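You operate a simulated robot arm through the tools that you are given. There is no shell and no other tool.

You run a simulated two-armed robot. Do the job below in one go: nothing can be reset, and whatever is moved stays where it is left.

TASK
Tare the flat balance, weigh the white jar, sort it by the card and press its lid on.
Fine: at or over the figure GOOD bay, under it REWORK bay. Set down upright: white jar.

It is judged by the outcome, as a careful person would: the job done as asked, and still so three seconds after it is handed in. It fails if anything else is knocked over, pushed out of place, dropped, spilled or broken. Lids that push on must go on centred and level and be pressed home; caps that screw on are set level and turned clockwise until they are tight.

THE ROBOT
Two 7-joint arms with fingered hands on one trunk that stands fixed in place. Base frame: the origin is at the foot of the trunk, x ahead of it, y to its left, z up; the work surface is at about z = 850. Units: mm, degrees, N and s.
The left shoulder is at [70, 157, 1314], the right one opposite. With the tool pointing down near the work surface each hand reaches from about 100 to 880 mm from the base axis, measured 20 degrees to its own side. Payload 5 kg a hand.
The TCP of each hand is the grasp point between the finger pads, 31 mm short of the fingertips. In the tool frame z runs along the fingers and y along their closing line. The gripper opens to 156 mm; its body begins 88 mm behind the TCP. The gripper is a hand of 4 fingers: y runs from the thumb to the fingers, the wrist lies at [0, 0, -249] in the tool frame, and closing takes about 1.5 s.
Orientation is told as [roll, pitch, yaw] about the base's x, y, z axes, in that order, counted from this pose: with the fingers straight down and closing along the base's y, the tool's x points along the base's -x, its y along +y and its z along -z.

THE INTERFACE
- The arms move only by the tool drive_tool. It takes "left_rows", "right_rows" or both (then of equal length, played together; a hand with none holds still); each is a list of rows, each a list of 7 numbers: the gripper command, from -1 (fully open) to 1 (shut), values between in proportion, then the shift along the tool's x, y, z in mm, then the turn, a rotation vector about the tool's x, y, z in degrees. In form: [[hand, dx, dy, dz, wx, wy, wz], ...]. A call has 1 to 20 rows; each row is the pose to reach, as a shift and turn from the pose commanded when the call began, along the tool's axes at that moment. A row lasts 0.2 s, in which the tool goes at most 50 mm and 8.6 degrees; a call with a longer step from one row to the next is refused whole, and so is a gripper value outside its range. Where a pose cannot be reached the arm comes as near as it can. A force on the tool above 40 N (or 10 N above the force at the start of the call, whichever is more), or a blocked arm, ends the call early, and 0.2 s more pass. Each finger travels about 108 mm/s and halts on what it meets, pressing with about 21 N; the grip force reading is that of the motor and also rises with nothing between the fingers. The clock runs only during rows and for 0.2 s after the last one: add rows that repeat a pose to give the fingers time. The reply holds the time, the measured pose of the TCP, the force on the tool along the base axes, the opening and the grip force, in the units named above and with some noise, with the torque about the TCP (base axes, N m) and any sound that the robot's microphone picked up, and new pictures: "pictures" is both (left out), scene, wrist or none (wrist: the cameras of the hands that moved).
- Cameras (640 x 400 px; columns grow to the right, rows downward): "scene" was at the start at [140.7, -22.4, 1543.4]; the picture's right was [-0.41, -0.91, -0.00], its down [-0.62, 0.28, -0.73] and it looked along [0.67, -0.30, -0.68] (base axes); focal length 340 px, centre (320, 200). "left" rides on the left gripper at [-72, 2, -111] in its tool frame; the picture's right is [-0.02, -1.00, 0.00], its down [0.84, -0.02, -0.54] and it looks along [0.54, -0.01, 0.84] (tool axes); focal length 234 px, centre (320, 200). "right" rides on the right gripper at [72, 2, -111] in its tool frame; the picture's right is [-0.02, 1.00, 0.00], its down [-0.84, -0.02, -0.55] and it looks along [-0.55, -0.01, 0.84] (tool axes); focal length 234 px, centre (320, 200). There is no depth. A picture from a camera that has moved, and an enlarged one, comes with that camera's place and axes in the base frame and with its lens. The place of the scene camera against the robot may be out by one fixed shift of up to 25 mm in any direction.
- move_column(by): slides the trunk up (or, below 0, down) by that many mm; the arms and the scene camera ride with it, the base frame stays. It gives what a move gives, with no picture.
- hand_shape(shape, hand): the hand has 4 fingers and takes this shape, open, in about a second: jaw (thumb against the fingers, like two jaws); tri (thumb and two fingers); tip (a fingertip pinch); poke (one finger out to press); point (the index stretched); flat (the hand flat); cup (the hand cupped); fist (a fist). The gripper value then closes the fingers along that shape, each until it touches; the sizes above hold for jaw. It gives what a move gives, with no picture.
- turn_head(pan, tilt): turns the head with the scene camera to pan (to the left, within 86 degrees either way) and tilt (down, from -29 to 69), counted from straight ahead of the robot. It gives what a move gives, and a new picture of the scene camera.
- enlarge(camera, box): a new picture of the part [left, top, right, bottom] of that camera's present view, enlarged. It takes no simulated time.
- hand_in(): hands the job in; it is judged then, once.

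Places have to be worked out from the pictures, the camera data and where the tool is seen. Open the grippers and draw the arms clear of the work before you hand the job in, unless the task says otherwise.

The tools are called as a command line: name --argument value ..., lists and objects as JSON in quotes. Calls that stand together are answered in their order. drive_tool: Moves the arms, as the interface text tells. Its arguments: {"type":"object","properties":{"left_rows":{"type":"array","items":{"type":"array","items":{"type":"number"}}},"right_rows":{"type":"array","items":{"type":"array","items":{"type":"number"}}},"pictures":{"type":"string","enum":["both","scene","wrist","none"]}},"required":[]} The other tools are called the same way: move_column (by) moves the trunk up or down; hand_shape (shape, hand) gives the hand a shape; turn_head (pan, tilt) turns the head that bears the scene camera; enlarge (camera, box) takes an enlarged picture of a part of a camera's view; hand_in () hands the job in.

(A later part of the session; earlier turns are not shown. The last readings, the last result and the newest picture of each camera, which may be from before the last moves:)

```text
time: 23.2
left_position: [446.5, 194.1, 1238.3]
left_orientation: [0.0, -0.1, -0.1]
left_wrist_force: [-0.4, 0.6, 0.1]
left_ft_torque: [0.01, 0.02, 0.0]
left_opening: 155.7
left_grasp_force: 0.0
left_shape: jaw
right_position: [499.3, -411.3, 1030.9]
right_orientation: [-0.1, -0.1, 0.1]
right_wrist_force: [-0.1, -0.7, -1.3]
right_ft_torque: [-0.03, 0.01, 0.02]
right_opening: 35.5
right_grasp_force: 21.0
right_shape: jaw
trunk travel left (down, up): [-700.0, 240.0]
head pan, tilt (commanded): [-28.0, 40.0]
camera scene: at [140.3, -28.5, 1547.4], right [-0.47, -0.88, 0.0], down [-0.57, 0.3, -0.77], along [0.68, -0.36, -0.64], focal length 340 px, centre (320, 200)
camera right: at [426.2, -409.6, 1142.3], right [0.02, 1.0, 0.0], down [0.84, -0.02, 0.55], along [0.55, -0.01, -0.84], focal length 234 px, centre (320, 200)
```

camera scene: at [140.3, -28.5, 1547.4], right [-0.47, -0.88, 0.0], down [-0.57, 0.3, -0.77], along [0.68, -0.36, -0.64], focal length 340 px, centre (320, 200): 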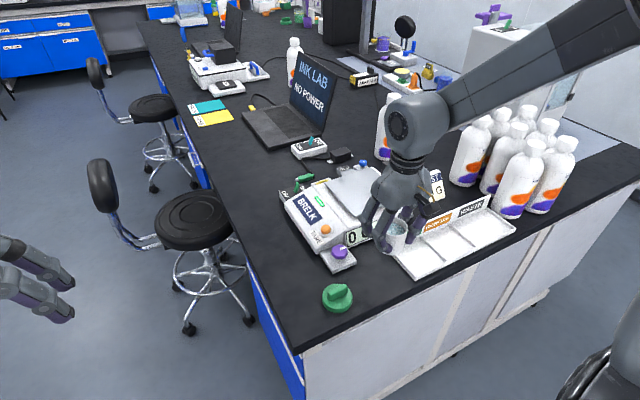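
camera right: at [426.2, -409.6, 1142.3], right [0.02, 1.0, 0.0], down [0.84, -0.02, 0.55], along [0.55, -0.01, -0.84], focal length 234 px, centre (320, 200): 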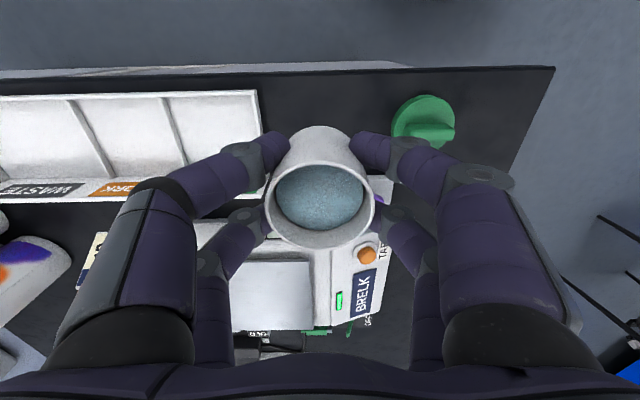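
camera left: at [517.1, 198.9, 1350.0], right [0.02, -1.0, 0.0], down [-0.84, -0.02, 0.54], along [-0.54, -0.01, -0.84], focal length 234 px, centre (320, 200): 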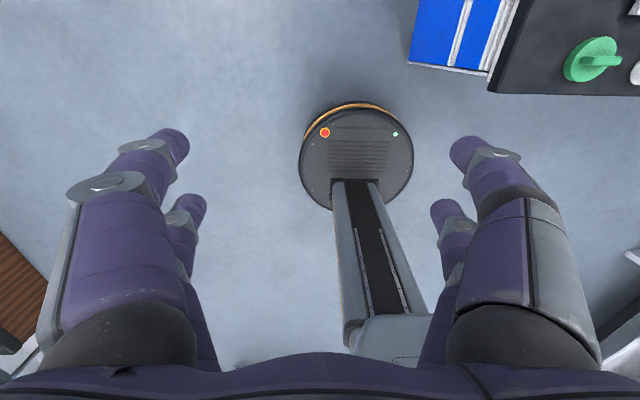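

The jar came up level and steady. I carry it at this height over to the pan, aiming for about [732, -512].

drive_tool --right_rows '[[0.6, -15, -7, 0, 0, 0, 0], [0.6, -38, -17, 0, 0, 0, 0], [0.6, -62, -27, 0, 0, 0, 0], [0.6, -86, -37, 0, 0, 0, 0], [0.6, -110, -48, 0, 0, 0, 0], [0.6, -134, -58, 0, 0, 0, 0], [0.6, -158, -69, 0, 0, 0, 0], [0.6, -182, -79, 0, 0, 0, 0], [0.6, -206, -90, 0, 0, 0, 0], [0.6, -225, -98, 0, 0, 0, 0], [0.6, -232, -101, 0, 0, 0, 0], [0.6, -232, -101, 0, 0, 0, 0], [0.6, -232, -101, 0, 0, 0, 0]]' --pictures "both"

```text
time: 26.0
left_position: [447.2, 194.6, 1237.9]
left_orientation: [0.1, 0.0, 0.0]
left_wrist_force: [0.5, 0.0, -0.2]
left_ft_torque: [-0.02, 0.02, 0.02]
left_opening: 156.0
left_grasp_force: 0.1
left_shape: jaw
right_position: [730.4, -512.0, 1031.5]
right_orientation: [0.0, -0.1, 0.0]
right_wrist_force: [-0.6, 0.5, -1.5]
right_ft_torque: [-0.01, -0.03, -0.01]
right_opening: 35.2
right_grasp_force: 21.6
right_shape: jaw
trunk travel left (down, up): [-700.0, 240.0]
head pan, tilt (commanded): [-28.0, 40.0]
camera scene: at [140.3, -28.4, 1547.4], right [-0.47, -0.88, 0.0], down [-0.57, 0.3, -0.77], along [0.68, -0.36, -0.64], focal length 340 px, centre (320, 200)
camera right: at [659.0, -509.4, 1142.7], right [0.02, 1.0, 0.0], down [0.84, -0.02, 0.55], along [0.55, -0.01, -0.84], focal length 234 px, centre (320, 200)
```

scene: 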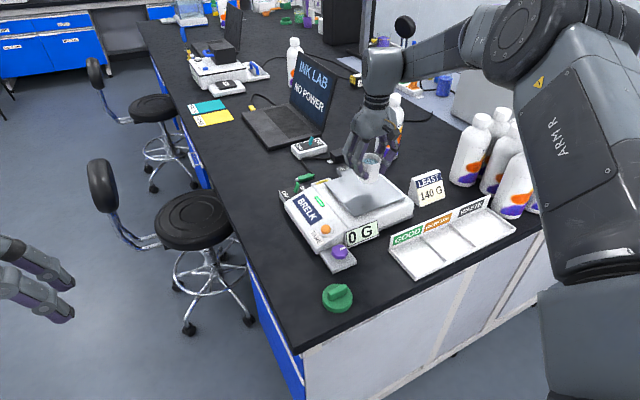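
right: 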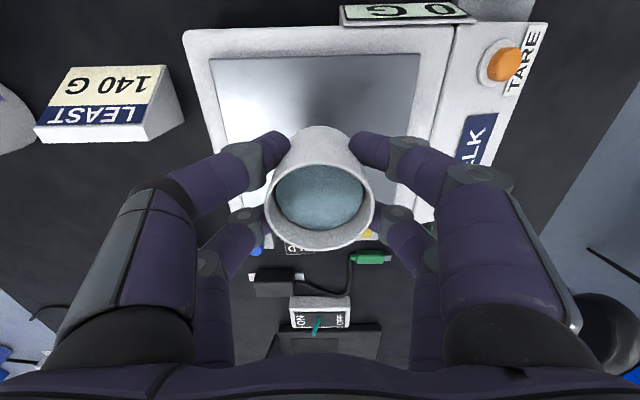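

The jar hangs above the middle of the pan, and its bottom is about 57 mm over the plate by my reckoning. I lower it most of the way and then check the force.

drive_tool --right_rows '[[0.6, 0, 0, 12, 0, 0, 0], [0.6, 0, 0, 26, 0, 0, 0], [0.6, 0, 0, 38, 0, 0, 0], [0.6, 0, 0, 46, 0, 0, 0], [0.6, 0, 0, 50, 0, 0, 0], [0.6, 0, 0, 52, 0, 0, 0], [0.6, 0, 0, 53, 0, 0, 0], [0.6, 0, 0, 53, 0, 0, 0]]' --pictures "wrist"

enlarge --camera "scene" --box '[290, 130, 450, 250]'

```text
time: 27.8
left_position: [446.4, 194.0, 1237.9]
left_orientation: [0.1, 0.1, 0.0]
left_wrist_force: [-0.1, 0.6, 0.1]
left_ft_torque: [0.0, 0.02, -0.02]
left_opening: 156.1
left_grasp_force: 0.1
left_shape: jaw
right_position: [731.3, -513.2, 978.2]
right_orientation: [0.0, -0.2, 0.1]
right_wrist_force: [0.0, 0.1, -1.8]
right_ft_torque: [-0.03, -0.01, 0.0]
right_opening: 35.0
right_grasp_force: 20.9
right_shape: jaw
trunk travel left (down, up): [-700.0, 240.0]
head pan, tilt (commanded): [-28.0, 40.0]
camera right: at [658.5, -509.6, 1089.4], right [0.02, 1.0, 0.0], down [0.84, -0.02, 0.55], along [0.55, -0.01, -0.84], focal length 234 px, centre (320, 200)
```

right: 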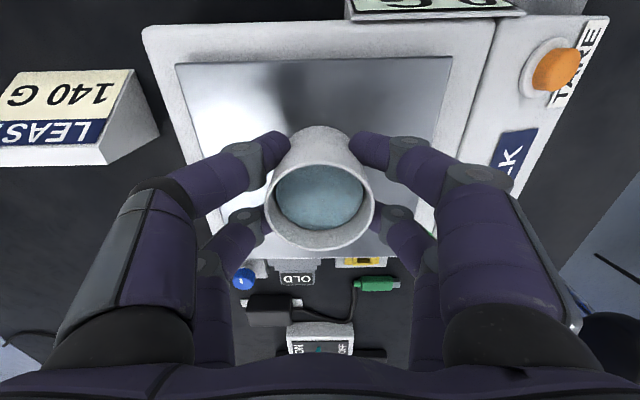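

```text
3.33 times, centred on (370, 190) of scene
camera zoom: at [140.1, -28.4, 1547.4], right [-0.47, -0.88, 0.0], down [-0.57, 0.3, -0.77], along [0.68, -0.36, -0.64], focal length 1133 px, centre (153, 233)
```

zoom: 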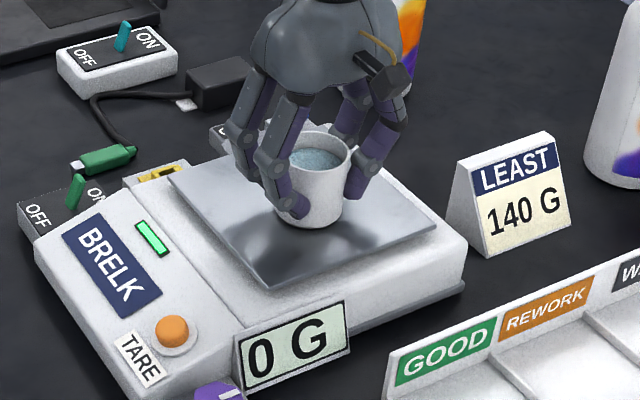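

Still 0 G with no contact. I lower by 1 mm steps.

drive_tool --right_rows '[[0.6, 0, 0, 1, 0, 0, 0], [0.6, 0, 0, 2, 0, 0, 0], [0.6, 0, 0, 3, 0, 0, 0], [0.6, 0, 0, 3, 0, 0, 0]]' --pictures "none"

enlarge --camera "scene" --box '[290, 130, 450, 250]'

```text
time: 28.8
left_position: [444.8, 194.3, 1239.1]
left_orientation: [0.1, 0.0, 0.1]
left_wrist_force: [0.8, -0.1, -0.1]
left_ft_torque: [0.03, -0.01, 0.04]
left_opening: 156.0
left_grasp_force: 0.1
left_shape: jaw
right_position: [731.1, -512.0, 976.8]
right_orientation: [-0.1, -0.1, 0.1]
right_wrist_force: [-1.4, -0.8, 4.3]
right_ft_torque: [-0.03, 0.08, -0.01]
right_opening: 35.1
right_grasp_force: 20.9
right_shape: jaw
trunk travel left (down, up): [-700.0, 240.0]
head pan, tilt (commanded): [-28.0, 40.0]
```

```text
3.33 times, centred on (370, 190) of scene
camera zoom: at [139.2, -27.9, 1547.6], right [-0.47, -0.88, 0.0], down [-0.57, 0.3, -0.77], along [0.68, -0.36, -0.64], focal length 1133 px, centre (153, 233)
```

zoom: 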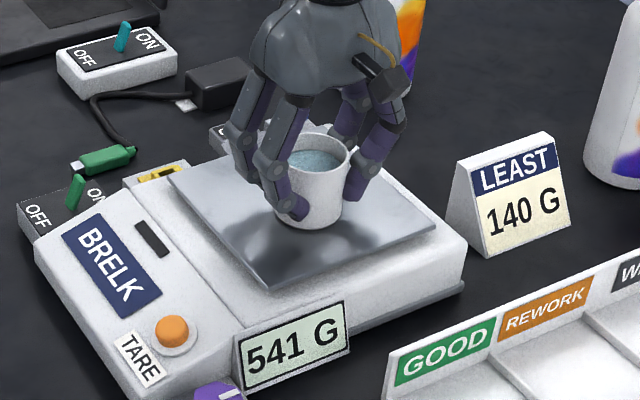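

The jar touches the pan (541 G with my push on it) and the green settled light is off. I open the fingers gently to let the jar stand alone.

drive_tool --right_rows '[[0.5, 0, 0, -1, 0, 0, 0], [0.4, 0, 0, -2, 0, 0, 0], [0.25, 0, 0, -2, 0, 0, 0], [0.1, 0, 0, -2, 0, 0, 0], [-0.05, 0, 0, -2, 0, 0, 0], [-0.15, 0, 0, -2, 0, 0, 0], [-0.15, 0, 0, -2, 0, 0, 0], [-0.15, 0, 0, -2, 0, 0, 0]]' --pictures "both"

enlarge --camera "scene" --box '[290, 130, 450, 250]'

```text
time: 30.6
left_position: [445.3, 193.7, 1239.4]
left_orientation: [0.0, 0.0, 0.1]
left_wrist_force: [-0.8, 0.2, 1.0]
left_ft_torque: [-0.01, 0.02, 0.03]
left_opening: 155.8
left_grasp_force: 0.0
left_shape: jaw
right_position: [732.2, -511.8, 977.4]
right_orientation: [0.0, -0.1, 0.1]
right_wrist_force: [0.2, 0.9, 0.0]
right_ft_torque: [0.05, 0.01, 0.0]
right_opening: 88.9
right_grasp_force: 0.0
right_shape: jaw
trunk travel left (down, up): [-700.0, 240.0]
head pan, tilt (commanded): [-28.0, 40.0]
camera scene: at [139.9, -28.2, 1547.4], right [-0.47, -0.88, 0.0], down [-0.57, 0.3, -0.77], along [0.68, -0.36, -0.64], focal length 340 px, centre (320, 200)
camera right: at [658.8, -509.7, 1088.7], right [0.02, 1.0, 0.0], down [0.84, -0.02, 0.55], along [0.55, -0.01, -0.84], focal length 234 px, centre (320, 200)
```

scene: 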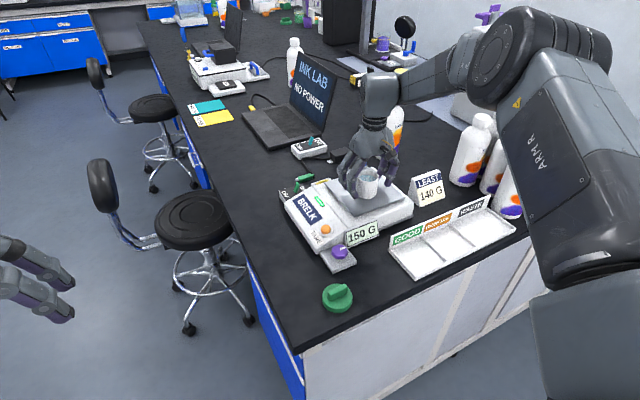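
right: 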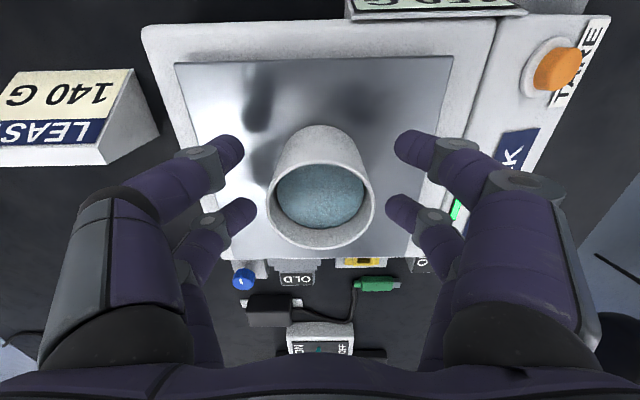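

```text
3.33 times, centred on (370, 190) of scene
camera zoom: at [139.9, -28.2, 1547.4], right [-0.47, -0.88, 0.0], down [-0.57, 0.3, -0.77], along [0.68, -0.36, -0.64], focal length 1133 px, centre (153, 233)
```

zoom: 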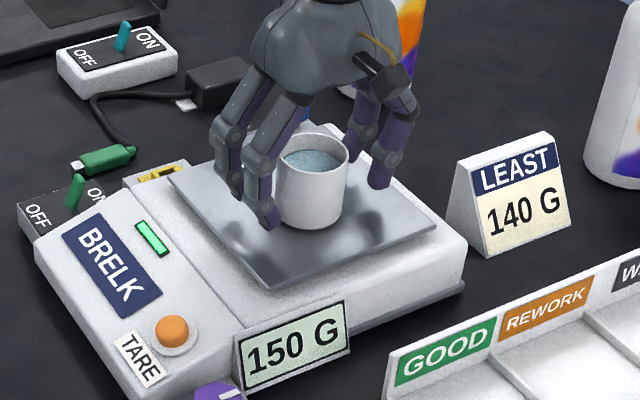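

The display reads 150 G with the settled light on. I wait a second with the fingers clear and read it again to be sure.

drive_tool --right_rows '[[-0.15, 0, 0, 0, 0, 0, 0], [-0.15, 0, 0, 0, 0, 0, 0], [-0.15, 0, 0, 0, 0, 0, 0], [-0.15, 0, 0, 0, 0, 0, 0], [-0.15, 0, 0, 0, 0, 0, 0], [-0.15, 0, 0, 0, 0, 0, 0]]' --pictures "none"

enlarge --camera "scene" --box '[320, 200, 400, 260]'

enlarge --camera "right" --box '[200, 100, 440, 260]'

```text
time: 32.0
left_position: [445.1, 193.4, 1239.7]
left_orientation: [0.0, 0.0, 0.0]
left_wrist_force: [0.2, 0.0, -0.3]
left_ft_torque: [0.01, -0.03, 0.02]
left_opening: 156.1
left_grasp_force: 0.0
left_shape: jaw
right_position: [731.4, -511.9, 978.1]
right_orientation: [0.0, -0.1, 0.1]
right_wrist_force: [0.1, 0.2, -0.2]
right_ft_torque: [0.02, 0.0, -0.01]
right_opening: 89.0
right_grasp_force: 0.1
right_shape: jaw
trunk travel left (down, up): [-700.0, 240.0]
head pan, tilt (commanded): [-28.0, 40.0]
```

```text
6.67 times, centred on (360, 230) of scene
camera zoom: at [139.9, -28.2, 1547.4], right [-0.47, -0.88, 0.0], down [-0.57, 0.3, -0.77], along [0.68, -0.36, -0.64], focal length 2266 px, centre (53, 0)
```

zoom: 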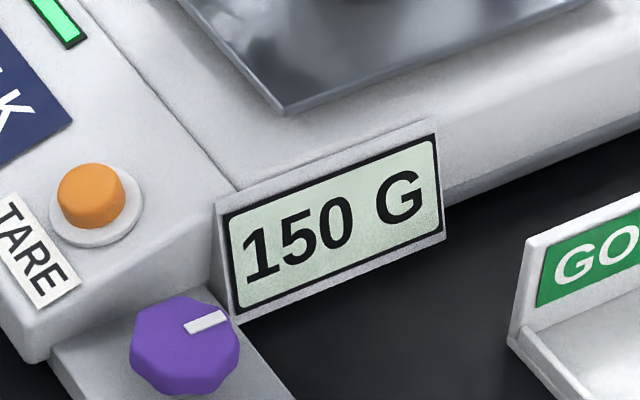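

```text
2.50 times, centred on (320, 180) of right
camera zoom: at [658.8, -509.6, 1088.6], right [0.02, 1.0, 0.0], down [0.84, -0.02, 0.55], along [0.55, -0.01, -0.84], focal length 585 px, centre (320, 250)
```

zoom: 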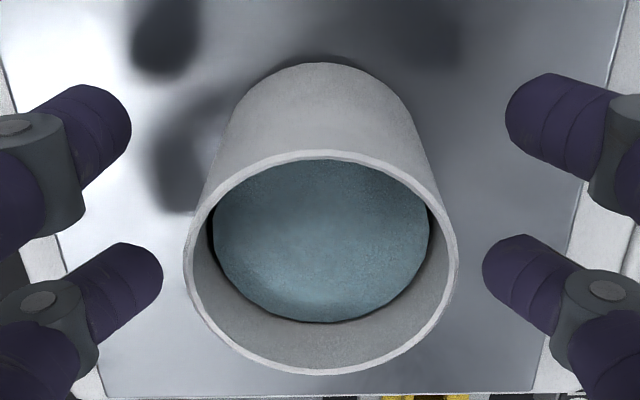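

150 G is over the 140 G figure, so the jar goes in the GOOD bay. I grip it again and lift it slowly.

drive_tool --right_rows '[[0.0, 0, 0, 0, 0, 0, 0], [0.12, 0, 0, 0, 0, 0, 0], [0.2, 0, 0, 0, 0, 0, 0], [0.25, 0, 0, 0, 0, 0, 0], [0.3, 0, 0, 0, 0, 0, 0], [0.4, 0, 0, 0, 0, 0, 0], [0.5, 0, 0, 0, 0, 0, 0], [0.6, 0, 0, 0, 0, 0, 0], [0.6, 0, 0, 0, 0, 0, 0], [0.6, 0, 0, 0, 0, 0, 0], [0.6, 0, 0, -4, 0, 0, 0], [0.6, 0, 0, -12, 0, 0, 0], [0.6, 0, 0, -24, 0, 0, 0], [0.6, 0, 0, -40, 0, 0, 0], [0.6, 0, 0, -60, 0, 0, 0], [0.6, 0, 0, -75, 0, 0, 0], [0.6, 0, 0, -75, 0, 0, 0]]' --pictures "both"

```text
time: 35.6
left_position: [445.7, 192.7, 1238.3]
left_orientation: [0.0, 0.0, -0.1]
left_wrist_force: [-0.5, 0.2, -0.6]
left_ft_torque: [0.0, 0.01, -0.01]
left_opening: 156.2
left_grasp_force: 0.0
left_shape: jaw
right_position: [732.1, -512.9, 1052.0]
right_orientation: [0.0, -0.1, 0.1]
right_wrist_force: [-1.3, -0.1, -1.5]
right_ft_torque: [-0.01, -0.02, 0.01]
right_opening: 35.2
right_grasp_force: 21.0
right_shape: jaw
trunk travel left (down, up): [-700.0, 240.0]
head pan, tilt (commanded): [-28.0, 40.0]
camera scene: at [140.4, -28.5, 1547.4], right [-0.47, -0.88, 0.0], down [-0.57, 0.3, -0.77], along [0.68, -0.36, -0.64], focal length 340 px, centre (320, 200)
camera right: at [659.2, -509.2, 1163.6], right [0.02, 1.0, 0.0], down [0.84, -0.02, 0.55], along [0.55, -0.01, -0.84], focal length 234 px, centre (320, 200)
```

scene: 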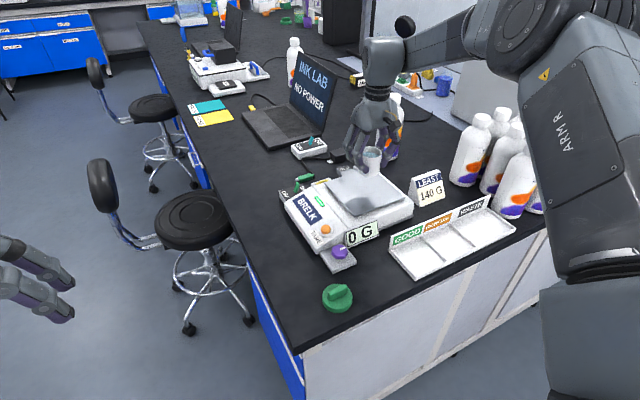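
right: 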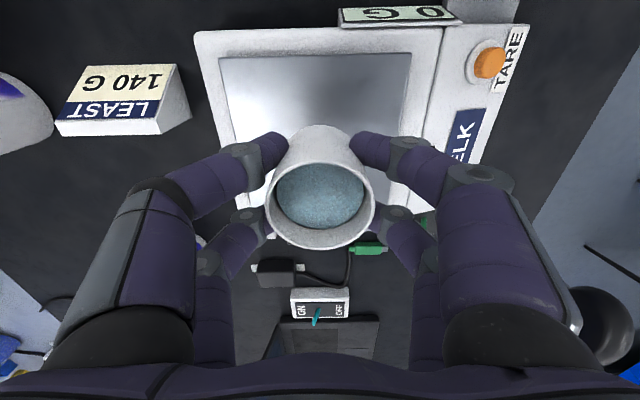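

The jar is lifted and level, and the display went back to 0 G. From the earlier wide view the GOOD bay spans x 474–570 and y -583 to -484, so I carry the jar over to [520, -533].

drive_tool --right_rows '[[0.6, 15, -2, 0, 0, 0, 0], [0.6, 38, -4, 0, 0, 0, 0], [0.6, 62, -6, 0, 0, 0, 0], [0.6, 86, -8, 0, 0, 0, 0], [0.6, 110, -10, 0, 0, 0, 0], [0.6, 134, -12, 0, 0, 0, 0], [0.6, 158, -14, 0, 0, 0, 0], [0.6, 182, -17, 0, 0, 0, 0], [0.6, 203, -19, 0, 0, 0, 0], [0.6, 212, -20, 0, 0, 0, 0], [0.6, 212, -20, 0, 0, 0, 0], [0.6, 212, -20, 0, 0, 0, 0]]' --pictures "both"

enlarge --camera "scene" --box '[360, 170, 520, 290]'

```text
time: 38.2
left_position: [445.2, 194.4, 1239.2]
left_orientation: [-0.1, -0.1, 0.0]
left_wrist_force: [-0.5, 0.2, -0.1]
left_ft_torque: [0.0, 0.0, -0.05]
left_opening: 155.9
left_grasp_force: 0.0
left_shape: jaw
right_position: [520.0, -532.2, 1052.0]
right_orientation: [0.0, -0.1, 0.1]
right_wrist_force: [0.3, 0.2, -1.4]
right_ft_torque: [0.01, 0.01, -0.04]
right_opening: 35.0
right_grasp_force: 21.1
right_shape: jaw
trunk travel left (down, up): [-700.0, 240.0]
head pan, tilt (commanded): [-28.0, 40.0]
camera scene: at [139.9, -28.5, 1547.4], right [-0.47, -0.88, 0.0], down [-0.57, 0.3, -0.77], along [0.68, -0.36, -0.64], focal length 340 px, centre (320, 200)
camera right: at [446.9, -529.9, 1163.2], right [0.02, 1.0, 0.0], down [0.84, -0.02, 0.55], along [0.55, -0.01, -0.84], focal length 234 px, centre (320, 200)
```

scene: 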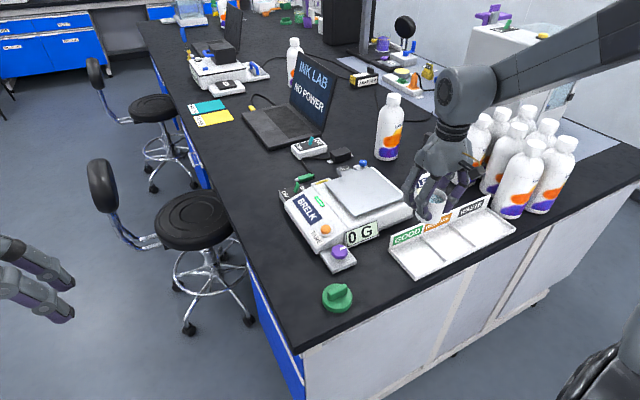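
right: 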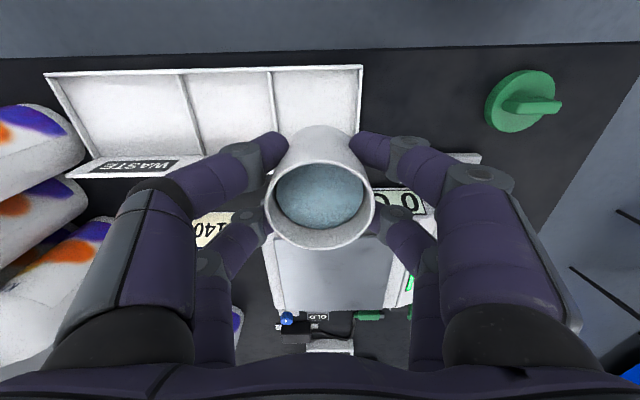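

```text
3.33 times, centred on (440, 230) of scene
camera zoom: at [139.9, -28.5, 1547.4], right [-0.47, -0.88, 0.0], down [-0.57, 0.3, -0.77], along [0.68, -0.36, -0.64], focal length 1133 px, centre (-80, 100)
```

zoom: 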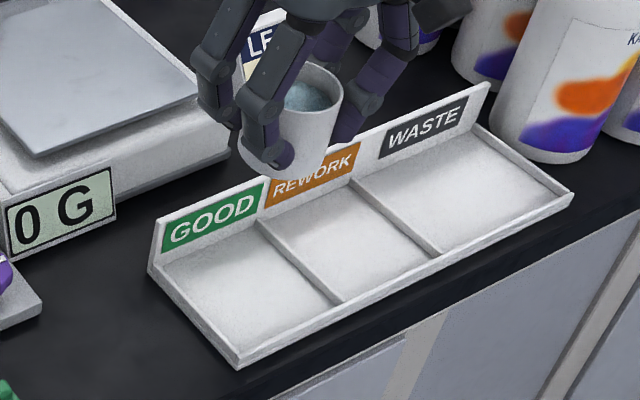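

The jar hangs over the GOOD bay, clear of the sign board and dividers. I lower it to just above the tray floor.

drive_tool --right_rows '[[0.6, 0, -1, 20, 0, 0, 0], [0.6, 0, -1, 45, 0, 0, 0], [0.6, 0, -1, 70, 0, 0, 0], [0.6, 0, -1, 95, 0, 0, 0], [0.6, 0, -1, 115, 0, 0, 0], [0.6, 0, -1, 128, 0, 0, 0], [0.6, 0, -1, 134, 0, 0, 0], [0.6, 0, -1, 136, 0, 0, 0], [0.6, 0, -1, 136, 0, 0, 0]]' --pictures "both"

enlarge --camera "scene" --box '[360, 190, 480, 290]'

```text
time: 40.2
left_position: [446.1, 193.0, 1239.3]
left_orientation: [-0.1, 0.1, 0.0]
left_wrist_force: [-0.9, -0.8, -0.2]
left_ft_torque: [-0.02, 0.02, 0.03]
left_opening: 155.9
left_grasp_force: 0.1
left_shape: jaw
right_position: [519.0, -532.6, 915.4]
right_orientation: [0.0, -0.2, 0.1]
right_wrist_force: [-0.4, 0.2, -1.0]
right_ft_torque: [0.0, 0.03, 0.01]
right_opening: 35.1
right_grasp_force: 21.2
right_shape: jaw
trunk travel left (down, up): [-700.0, 240.0]
head pan, tilt (commanded): [-28.0, 40.0]
camera scene: at [140.0, -28.4, 1547.4], right [-0.47, -0.88, 0.0], down [-0.57, 0.3, -0.77], along [0.68, -0.36, -0.64], focal length 340 px, centre (320, 200)
camera right: at [447.1, -530.9, 1027.2], right [0.02, 1.0, 0.0], down [0.84, -0.02, 0.55], along [0.55, -0.01, -0.84], focal length 234 px, centre (320, 200)
```

scene: 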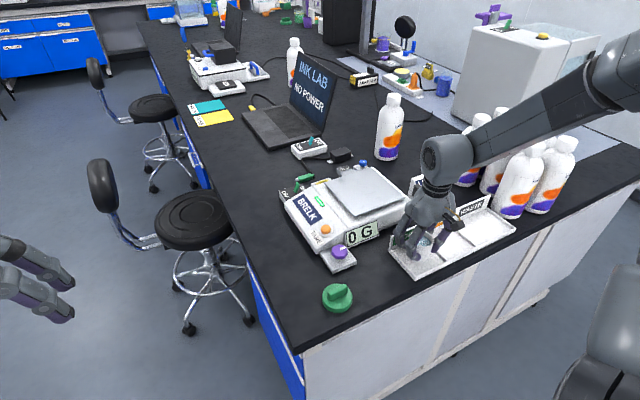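
right: 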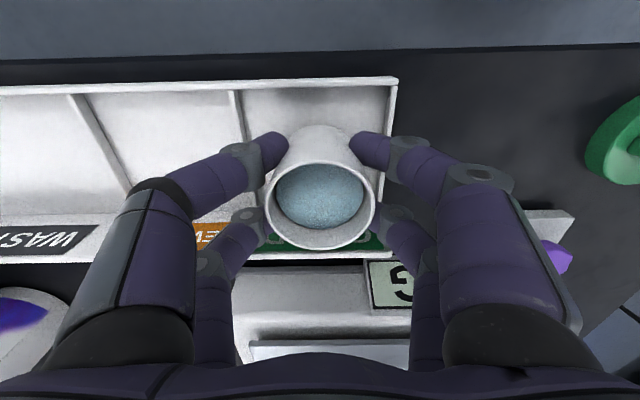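

```text
4.00 times, centred on (420, 240) of scene
camera zoom: at [140.0, -28.4, 1547.4], right [-0.47, -0.88, 0.0], down [-0.57, 0.3, -0.77], along [0.68, -0.36, -0.64], focal length 1360 px, centre (-80, 40)
```

zoom: 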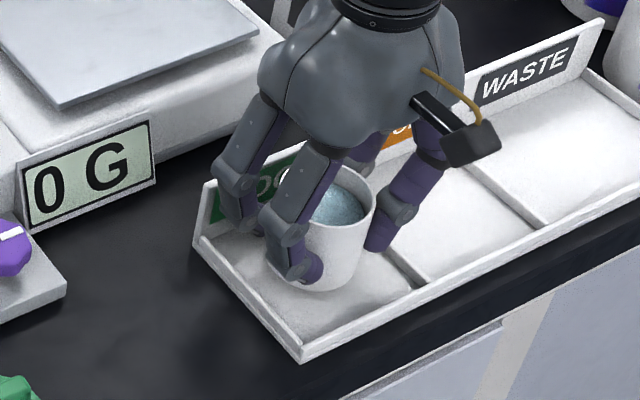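

The jar is inside the bay a few mm above its floor, with the fingers clear of the walls. I lower in small steps until the force shows contact.

drive_tool --right_rows '[[0.6, 0, 0, 1.5, 0, 0, 0], [0.6, 0, 0, 3, 0, 0, 0], [0.6, 0, 0, 4, 0, 0, 0], [0.6, 0, 0, 5, 0, 0, 0], [0.6, 0, 0, 6, 0, 0, 0], [0.6, 0, 0, 6, 0, 0, 0]]' --pictures "none"

```text
time: 41.6
left_position: [446.5, 193.4, 1238.2]
left_orientation: [0.0, 0.0, 0.0]
left_wrist_force: [-0.6, -0.1, -0.3]
left_ft_torque: [0.01, 0.0, 0.05]
left_opening: 156.0
left_grasp_force: 0.1
left_shape: jaw
right_position: [520.7, -533.7, 909.7]
right_orientation: [0.0, -0.1, 0.1]
right_wrist_force: [0.1, -0.5, -1.4]
right_ft_torque: [-0.01, 0.0, -0.02]
right_opening: 35.1
right_grasp_force: 20.5
right_shape: jaw
trunk travel left (down, up): [-700.0, 240.0]
head pan, tilt (commanded): [-28.0, 40.0]
```

No contact yet at TCP z = 909.7. I go on down in 1 mm steps.

drive_tool --right_rows '[[0.6, 0, 0, 1, 0, 0, 0], [0.6, 0, 0, 2, 0, 0, 0], [0.6, 0, 0, 2, 0, 0, 0]]' --pictures "none"

```text
time: 42.4
left_position: [445.5, 194.7, 1239.0]
left_orientation: [0.0, 0.0, 0.0]
left_wrist_force: [-0.1, -0.6, 0.0]
left_ft_torque: [0.01, 0.01, 0.02]
left_opening: 155.8
left_grasp_force: 0.0
left_shape: jaw
right_position: [520.4, -533.1, 907.9]
right_orientation: [0.1, -0.1, 0.1]
right_wrist_force: [0.6, 0.1, -1.3]
right_ft_torque: [0.02, 0.0, -0.02]
right_opening: 35.2
right_grasp_force: 21.2
right_shape: jaw
trunk travel left (down, up): [-700.0, 240.0]
head pan, tilt (commanded): [-28.0, 40.0]
```

Still no contact at 907.9; I continue another 2–3 mm.

drive_tool --right_rows '[[0.6, 0, 0, 1, 0, 0, 0], [0.6, 0, 0, 2, 0, 0, 0], [0.6, 0, 0, 3, 0, 0, 0], [0.6, 0, 0, 3, 0, 0, 0]]' --pictures "none"

```text
time: 43.4
left_position: [445.4, 194.6, 1238.8]
left_orientation: [0.0, 0.0, 0.0]
left_wrist_force: [0.0, -0.3, 0.3]
left_ft_torque: [0.02, -0.01, 0.0]
left_opening: 156.2
left_grasp_force: 0.1
left_shape: jaw
right_position: [520.1, -532.2, 906.1]
right_orientation: [-0.1, -0.4, 0.0]
right_wrist_force: [0.0, -0.6, 8.0]
right_ft_torque: [-0.06, 0.03, 0.01]
right_opening: 35.2
right_grasp_force: 20.5
right_shape: jaw
trunk travel left (down, up): [-700.0, 240.0]
head pan, tilt (commanded): [-28.0, 40.0]
```

Contact at TCP z ≈ 906 with 8 N, so the jar stands on the bay floor. I ease up 1 mm while opening the fingers to release it.

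drive_tool --right_rows '[[0.5, 0, 0, -0.5, 0, 0, 0], [0.4, 0, 0, -1, 0, 0, 0], [0.25, 0, 0, -1, 0, 0, 0], [0.1, 0, 0, -1, 0, 0, 0], [0.0, 0, 0, -1, 0, 0, 0], [-0.1, 0, 0, -1, 0, 0, 0], [-0.1, 0, 0, -1, 0, 0, 0], [-0.1, 0, 0, -1, 0, 0, 0]]' --pictures "both"

enlarge --camera "scene" --box '[360, 190, 480, 290]'

```text
time: 45.2
left_position: [446.6, 193.9, 1238.4]
left_orientation: [0.1, 0.0, 0.1]
left_wrist_force: [0.2, -0.8, 0.8]
left_ft_torque: [-0.02, 0.0, 0.03]
left_opening: 155.9
left_grasp_force: 0.1
left_shape: jaw
right_position: [518.7, -533.6, 906.7]
right_orientation: [-0.1, -0.1, 0.1]
right_wrist_force: [-0.1, -0.3, -0.6]
right_ft_torque: [0.0, 0.01, 0.03]
right_opening: 85.3
right_grasp_force: 0.0
right_shape: jaw
trunk travel left (down, up): [-700.0, 240.0]
head pan, tilt (commanded): [-28.0, 40.0]
camera scene: at [139.9, -28.4, 1547.4], right [-0.47, -0.88, 0.0], down [-0.57, 0.3, -0.77], along [0.68, -0.36, -0.64], focal length 340 px, centre (320, 200)
camera right: at [446.6, -531.0, 1017.5], right [0.02, 1.0, 0.0], down [0.84, -0.02, 0.55], along [0.55, -0.01, -0.84], focal length 234 px, centre (320, 200)
```

scene: 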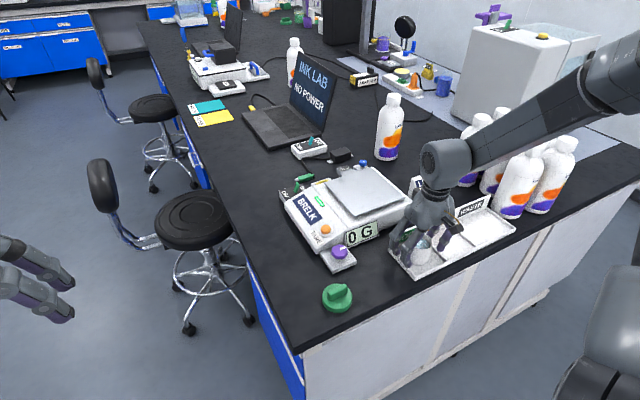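
right: 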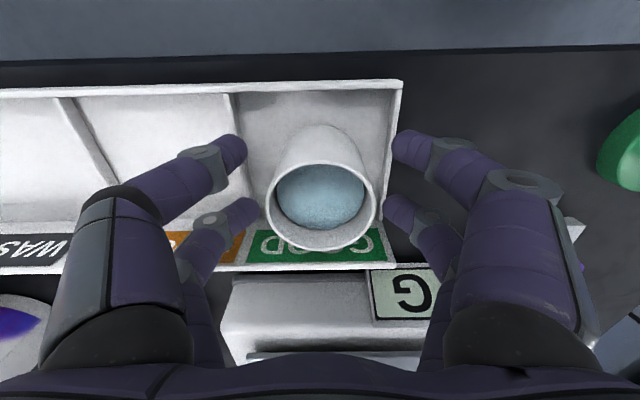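

```text
4.00 times, centred on (420, 240) of scene
camera zoom: at [139.9, -28.4, 1547.4], right [-0.47, -0.88, 0.0], down [-0.57, 0.3, -0.77], along [0.68, -0.36, -0.64], focal length 1360 px, centre (-80, 40)
```

zoom: 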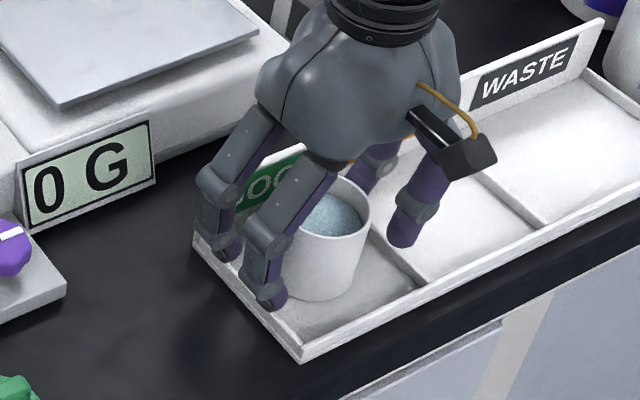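

The jar stands upright in the GOOD bay and the fingers are free of it. I rise straight up and take a view to measure its exact place.

drive_tool --right_rows '[[-0.1, 0, 0, -10, 0, 0, 0], [-0.1, 0, 0, -30, 0, 0, 0], [-0.1, 0, 0, -60, 0, 0, 0], [-0.1, 0, 0, -90, 0, 0, 0], [-0.1, 0, 0, -120, 0, 0, 0], [-0.1, 0, 0, -120, 0, 0, 0]]' --pictures "wrist"

enlarge --camera "right" --box '[260, 80, 380, 155]'

enlarge --camera "right" --box '[260, 130, 380, 205]'

```text
time: 46.6
left_position: [445.5, 193.4, 1238.7]
left_orientation: [0.0, 0.0, 0.1]
left_wrist_force: [-0.3, -0.4, -0.4]
left_ft_torque: [0.02, 0.02, 0.0]
left_opening: 155.9
left_grasp_force: 0.1
left_shape: jaw
right_position: [519.8, -534.4, 1025.1]
right_orientation: [0.1, -0.1, 0.1]
right_wrist_force: [1.0, -0.2, 0.1]
right_ft_torque: [-0.02, 0.03, 0.0]
right_opening: 85.1
right_grasp_force: 0.1
right_shape: jaw
trunk travel left (down, up): [-700.0, 240.0]
head pan, tilt (commanded): [-28.0, 40.0]
camera right: at [447.1, -531.6, 1136.4], right [0.02, 1.0, 0.0], down [0.84, -0.02, 0.55], along [0.55, -0.01, -0.84], focal length 234 px, centre (320, 200)
```

right: 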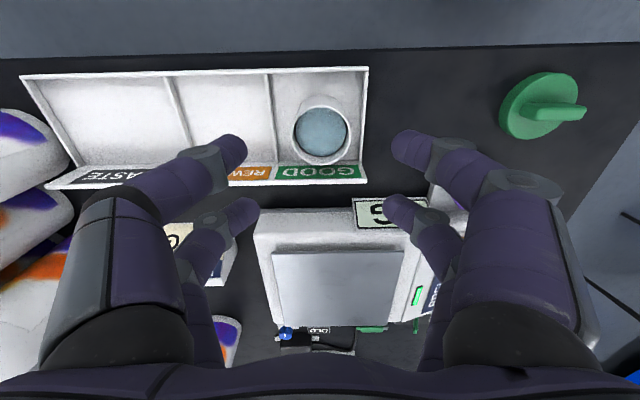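

```text
5.33 times, centred on (320, 118) of right
camera zoom: at [447.1, -531.6, 1136.4], right [0.02, 1.0, 0.0], down [0.84, -0.02, 0.55], along [0.55, -0.01, -0.84], focal length 1249 px, centre (320, 640)
```

zoom: 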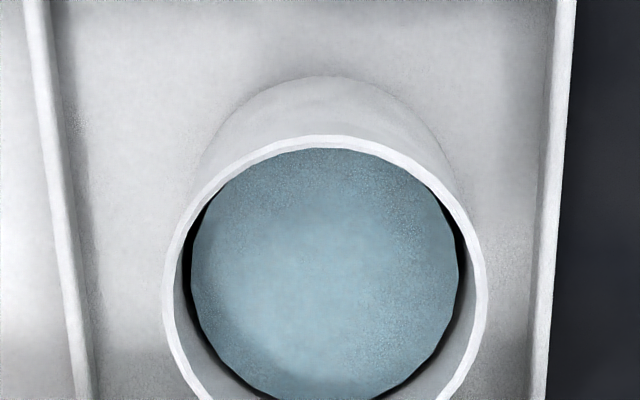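

```text
5.33 times, centred on (320, 168) of right
camera zoom: at [447.1, -531.6, 1136.4], right [0.02, 1.0, 0.0], down [0.84, -0.02, 0.55], along [0.55, -0.01, -0.84], focal length 1249 px, centre (320, 373)
```

zoom: 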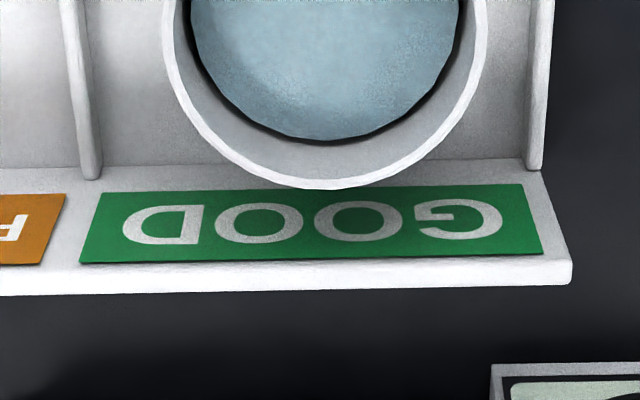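

The jar stands at about [520.4, -532] with its rim at z ≈ 912. Next I move above the green lid near [503, -290] and look at it closely.

drive_tool --right_rows '[[-0.1, 3, 40, 0, 0, 0, 0], [-0.1, 6, 80, 0, 0, 0, 0], [-0.1, 9, 120, 0, 0, 0, 0], [-0.1, 12, 160, 0, 0, 0, 0], [-0.1, 15, 200, 0, 0, 0, 0], [-0.1, 17, 243, 0, 0, 0, 0], [-0.1, 17, 243, 0, 0, 0, 0], [-0.1, 17, 243, 0, 0, 0, 0]]' --pictures "wrist"

enlarge --camera "right" --box '[240, 80, 400, 180]'

enlarge --camera "scene" --box '[300, 260, 400, 330]'

```text
time: 48.4
left_position: [446.7, 193.5, 1237.9]
left_orientation: [0.0, 0.0, -0.1]
left_wrist_force: [0.6, -0.4, -0.1]
left_ft_torque: [0.02, 0.0, 0.02]
left_opening: 155.7
left_grasp_force: 0.1
left_shape: jaw
right_position: [502.7, -289.9, 1026.0]
right_orientation: [0.0, -0.1, 0.1]
right_wrist_force: [-0.2, -0.1, -0.3]
right_ft_torque: [-0.04, 0.01, -0.01]
right_opening: 85.4
right_grasp_force: 0.0
right_shape: jaw
trunk travel left (down, up): [-700.0, 240.0]
head pan, tilt (commanded): [-28.0, 40.0]
camera right: at [429.2, -287.5, 1137.0], right [0.02, 1.0, 0.0], down [0.84, -0.02, 0.55], along [0.55, -0.01, -0.84], focal length 234 px, centre (320, 200)
```

right: 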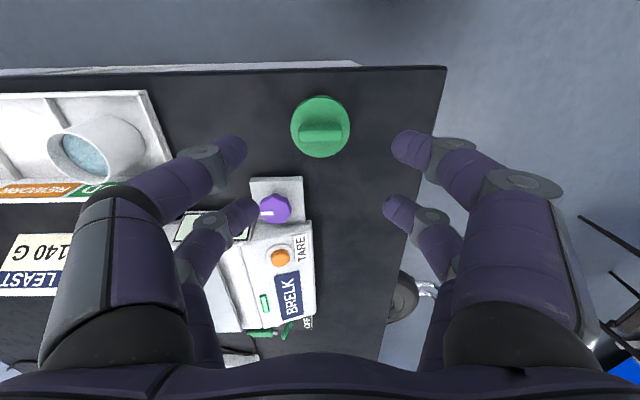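

```text
4.00 times, centred on (320, 130) of right
camera zoom: at [429.2, -287.5, 1137.0], right [0.02, 1.0, 0.0], down [0.84, -0.02, 0.55], along [0.55, -0.01, -0.84], focal length 937 px, centre (320, 480)
```

zoom: 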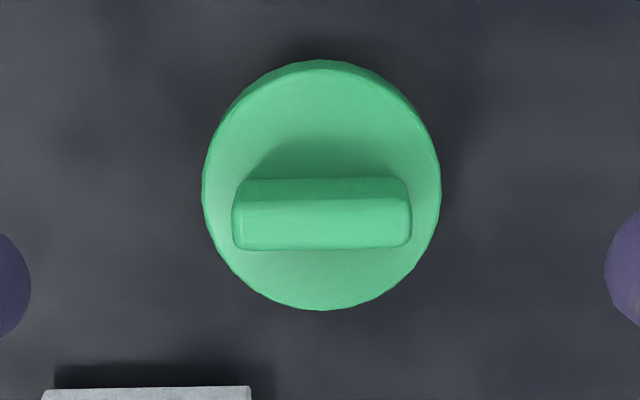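

```text
5.71 times, centred on (350, 295) of scene
camera zoom: at [139.8, -28.3, 1547.4], right [-0.47, -0.88, 0.0], down [-0.57, 0.3, -0.77], along [0.68, -0.36, -0.64], focal length 1943 px, centre (149, -343)
```

zoom: 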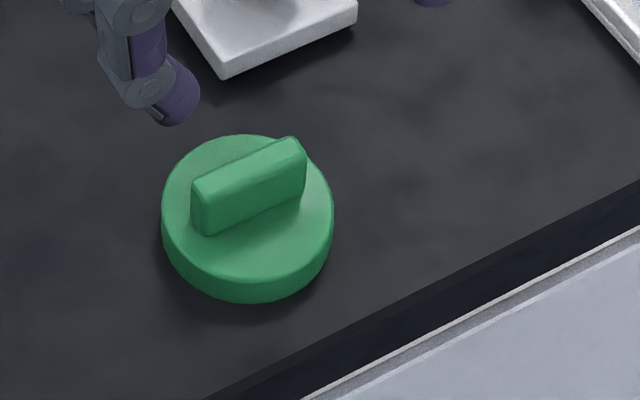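

The lid sits at about [509, -288.7]: a disc of roughly 68 mm with a handle bar along y, about 49 × 14 mm, its top near z 885. I narrow the fingers and turn the hand 90° up here so that they will close across the bar along x.

drive_tool --right_rows '[[0.1, 0, 0, 0, 0, 0, -8], [0.3, 0, 0, 0, 0, 0, -16], [0.3, 0, 0, 0, 0, 0, -24], [0.3, 0, 0, 0, 0, 0, -32], [0.3, 0, 0, 0, 0, 0, -40], [0.3, 0, 0, 0, 0, 0, -48], [0.3, 0, 0, 0, 0, 0, -56], [0.3, 0, 0, 0, 0, 0, -64], [0.3, 0, 0, 0, 0, 0, -72], [0.3, 0, 0, 0, 0, 0, -80], [0.3, 0, 0, 0, 0, 0, -88], [0.3, 0, 0, 0, 0, 0, -90], [0.3, 0, 0, 0, 0, 0, -90]]' --pictures "both"

```text
time: 51.2
left_position: [445.9, 193.6, 1239.5]
left_orientation: [0.2, 0.0, 0.0]
left_wrist_force: [1.0, 0.8, -0.4]
left_ft_torque: [0.05, -0.01, 0.02]
left_opening: 155.8
left_grasp_force: 0.1
left_shape: jaw
right_position: [502.4, -290.0, 1025.4]
right_orientation: [-0.1, -0.1, 90.1]
right_wrist_force: [-0.1, -0.1, 0.0]
right_ft_torque: [0.02, -0.02, -0.05]
right_opening: 54.9
right_grasp_force: 0.0
right_shape: jaw
trunk travel left (down, up): [-700.0, 240.0]
head pan, tilt (commanded): [-28.0, 40.0]
camera scene: at [139.9, -28.2, 1547.4], right [-0.47, -0.88, 0.0], down [-0.57, 0.3, -0.77], along [0.68, -0.36, -0.64], focal length 340 px, centre (320, 200)
camera right: at [499.7, -361.4, 1137.2], right [-1.0, 0.02, 0.0], down [0.02, 0.84, 0.54], along [0.01, 0.54, -0.84], focal length 234 px, centre (320, 200)
```

scene: 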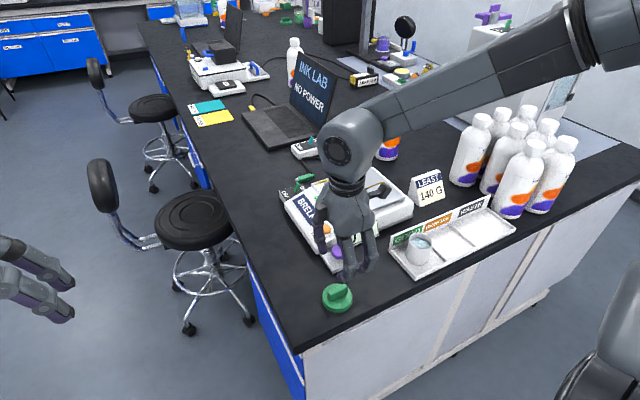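
right: 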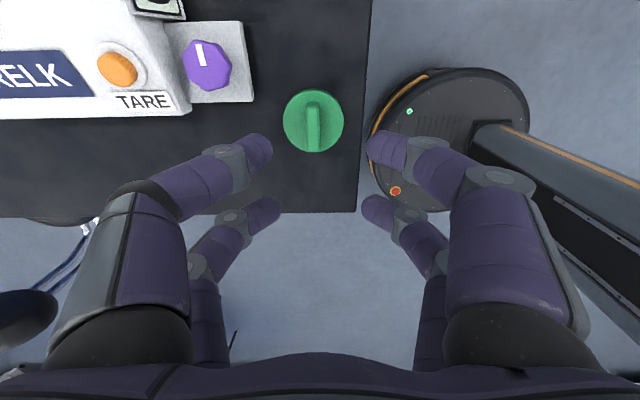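

Yaw 90 is reached cleanly. I measure the lid and bar again from this new direction.

enlarge --camera "right" --box '[264, 75, 364, 165]'

```text
4.44 times, centred on (314, 120) of right
camera zoom: at [499.7, -361.4, 1137.2], right [-1.0, 0.02, 0.0], down [0.02, 0.84, 0.54], along [0.01, 0.54, -0.84], focal length 1041 px, centre (347, 556)
```

zoom: 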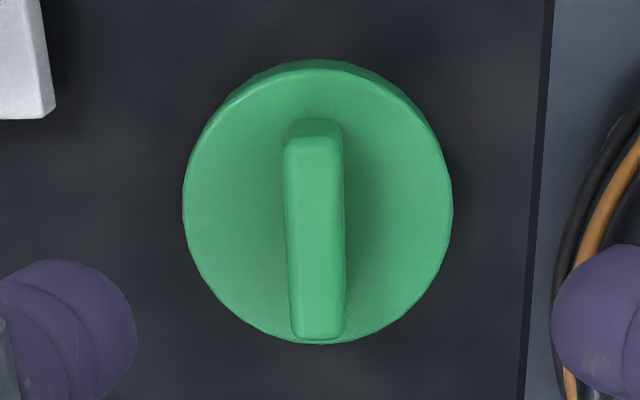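

From this side the bar centre comes out at about [508.8, -289], running along y. I centre over it and go down to TCP z ≈ 930, still above the bar.

drive_tool --right_rows '[[0.3, -1, -6.4, 25, 0, 0, 0], [0.3, -1, -6.4, 55, 0, 0, 0], [0.3, -1, -6.4, 80, 0, 0, 0], [0.3, -1, -6.4, 95, 0, 0, 0], [0.3, -1, -6.4, 95, 0, 0, 0]]' --pictures "wrist"

enlarge --camera "right" --box '[220, 80, 420, 220]'

enlarge --camera "scene" --box '[290, 230, 410, 330]'

```text
time: 52.4
left_position: [445.4, 193.9, 1238.3]
left_orientation: [0.0, 0.0, -0.1]
left_wrist_force: [-0.2, 0.5, 0.5]
left_ft_torque: [0.02, -0.01, -0.01]
left_opening: 155.7
left_grasp_force: 0.1
left_shape: jaw
right_position: [509.0, -288.8, 931.2]
right_orientation: [-0.2, -0.1, 90.1]
right_wrist_force: [-0.2, 0.2, 0.4]
right_ft_torque: [-0.04, 0.0, 0.01]
right_opening: 54.8
right_grasp_force: 0.0
right_shape: jaw
trunk travel left (down, up): [-700.0, 240.0]
head pan, tilt (commanded): [-28.0, 40.0]
camera right: at [505.9, -360.2, 1042.3], right [-1.0, 0.02, 0.0], down [0.02, 0.84, 0.54], along [0.01, 0.54, -0.84], focal length 234 px, centre (320, 200)
```

right: 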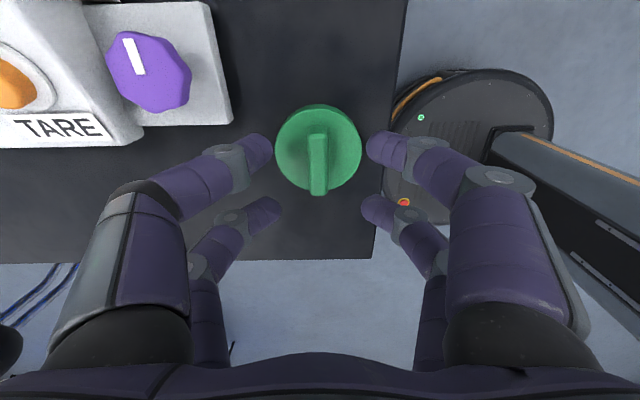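

```text
2.86 times, centred on (320, 150) of right
camera zoom: at [505.9, -360.2, 1042.3], right [-1.0, 0.02, 0.0], down [0.02, 0.84, 0.54], along [0.01, 0.54, -0.84], focal length 669 px, centre (320, 343)
```

zoom: 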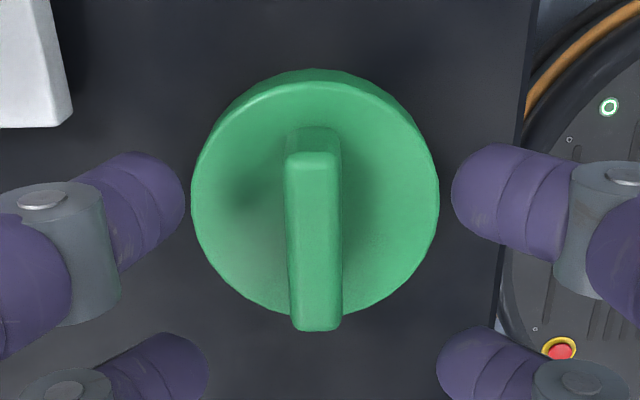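

```text
4.00 times, centred on (350, 280) of scene
camera zoom: at [139.5, -28.2, 1547.5], right [-0.47, -0.88, 0.0], down [-0.57, 0.3, -0.77], along [0.68, -0.36, -0.64], focal length 1360 px, centre (200, -120)
```

zoom: 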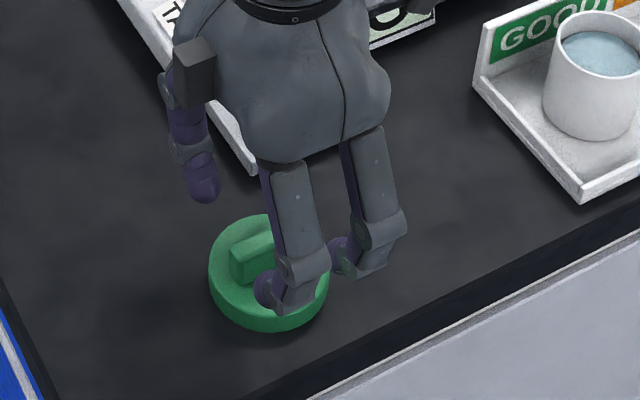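

The bar lies midway between the fingertips within about 1 mm. I descend so the tips come just over the disc on both sides of the bar.

drive_tool --right_rows '[[0.3, -0.5, -0.6, 10, 0, 0, 0], [0.3, -0.5, -0.6, 20, 0, 0, 0], [0.3, -0.5, -0.6, 26, 0, 0, 0], [0.3, -0.5, -0.6, 29, 0, 0, 0], [0.3, -0.5, -0.6, 29, 0, 0, 0]]' --pictures "none"

enlarge --camera "right" --box '[220, 80, 420, 220]'

enlarge --camera "scene" --box '[300, 250, 400, 330]'

```text
time: 53.6
left_position: [445.8, 193.0, 1239.0]
left_orientation: [0.0, 0.0, -0.1]
left_wrist_force: [0.4, -0.3, -0.3]
left_ft_torque: [0.04, 0.01, 0.02]
left_opening: 155.9
left_grasp_force: 0.1
left_shape: jaw
right_position: [509.6, -287.5, 902.0]
right_orientation: [-0.1, 0.1, 90.1]
right_wrist_force: [0.5, 0.0, -0.4]
right_ft_torque: [-0.01, 0.01, 0.01]
right_opening: 55.0
right_grasp_force: 0.0
right_shape: jaw
trunk travel left (down, up): [-700.0, 240.0]
head pan, tilt (commanded): [-28.0, 40.0]
```

```text
2.86 times, centred on (320, 150) of right
camera zoom: at [506.7, -359.9, 1013.6], right [-1.0, 0.02, 0.0], down [0.02, 0.84, 0.54], along [0.01, 0.54, -0.84], focal length 669 px, centre (320, 343)
```

zoom: 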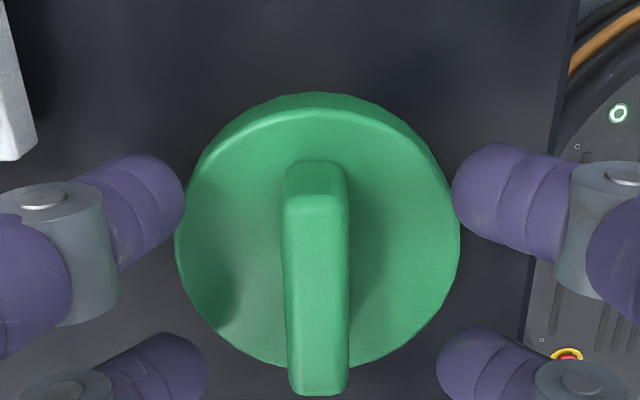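

```text
5.00 times, centred on (350, 290) of scene
camera zoom: at [139.7, -28.2, 1547.4], right [-0.47, -0.88, 0.0], down [-0.57, 0.3, -0.77], along [0.68, -0.36, -0.64], focal length 1700 px, centre (170, -250)
```

zoom: 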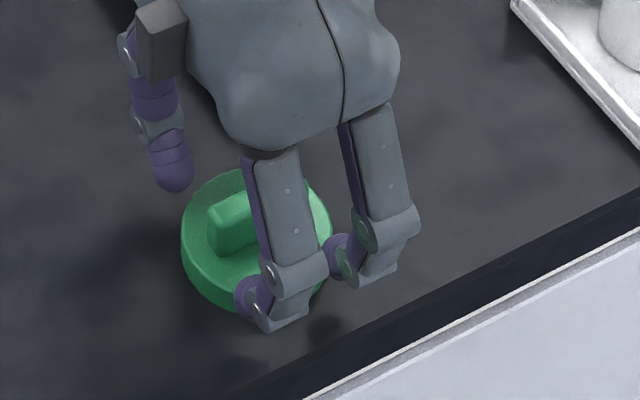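

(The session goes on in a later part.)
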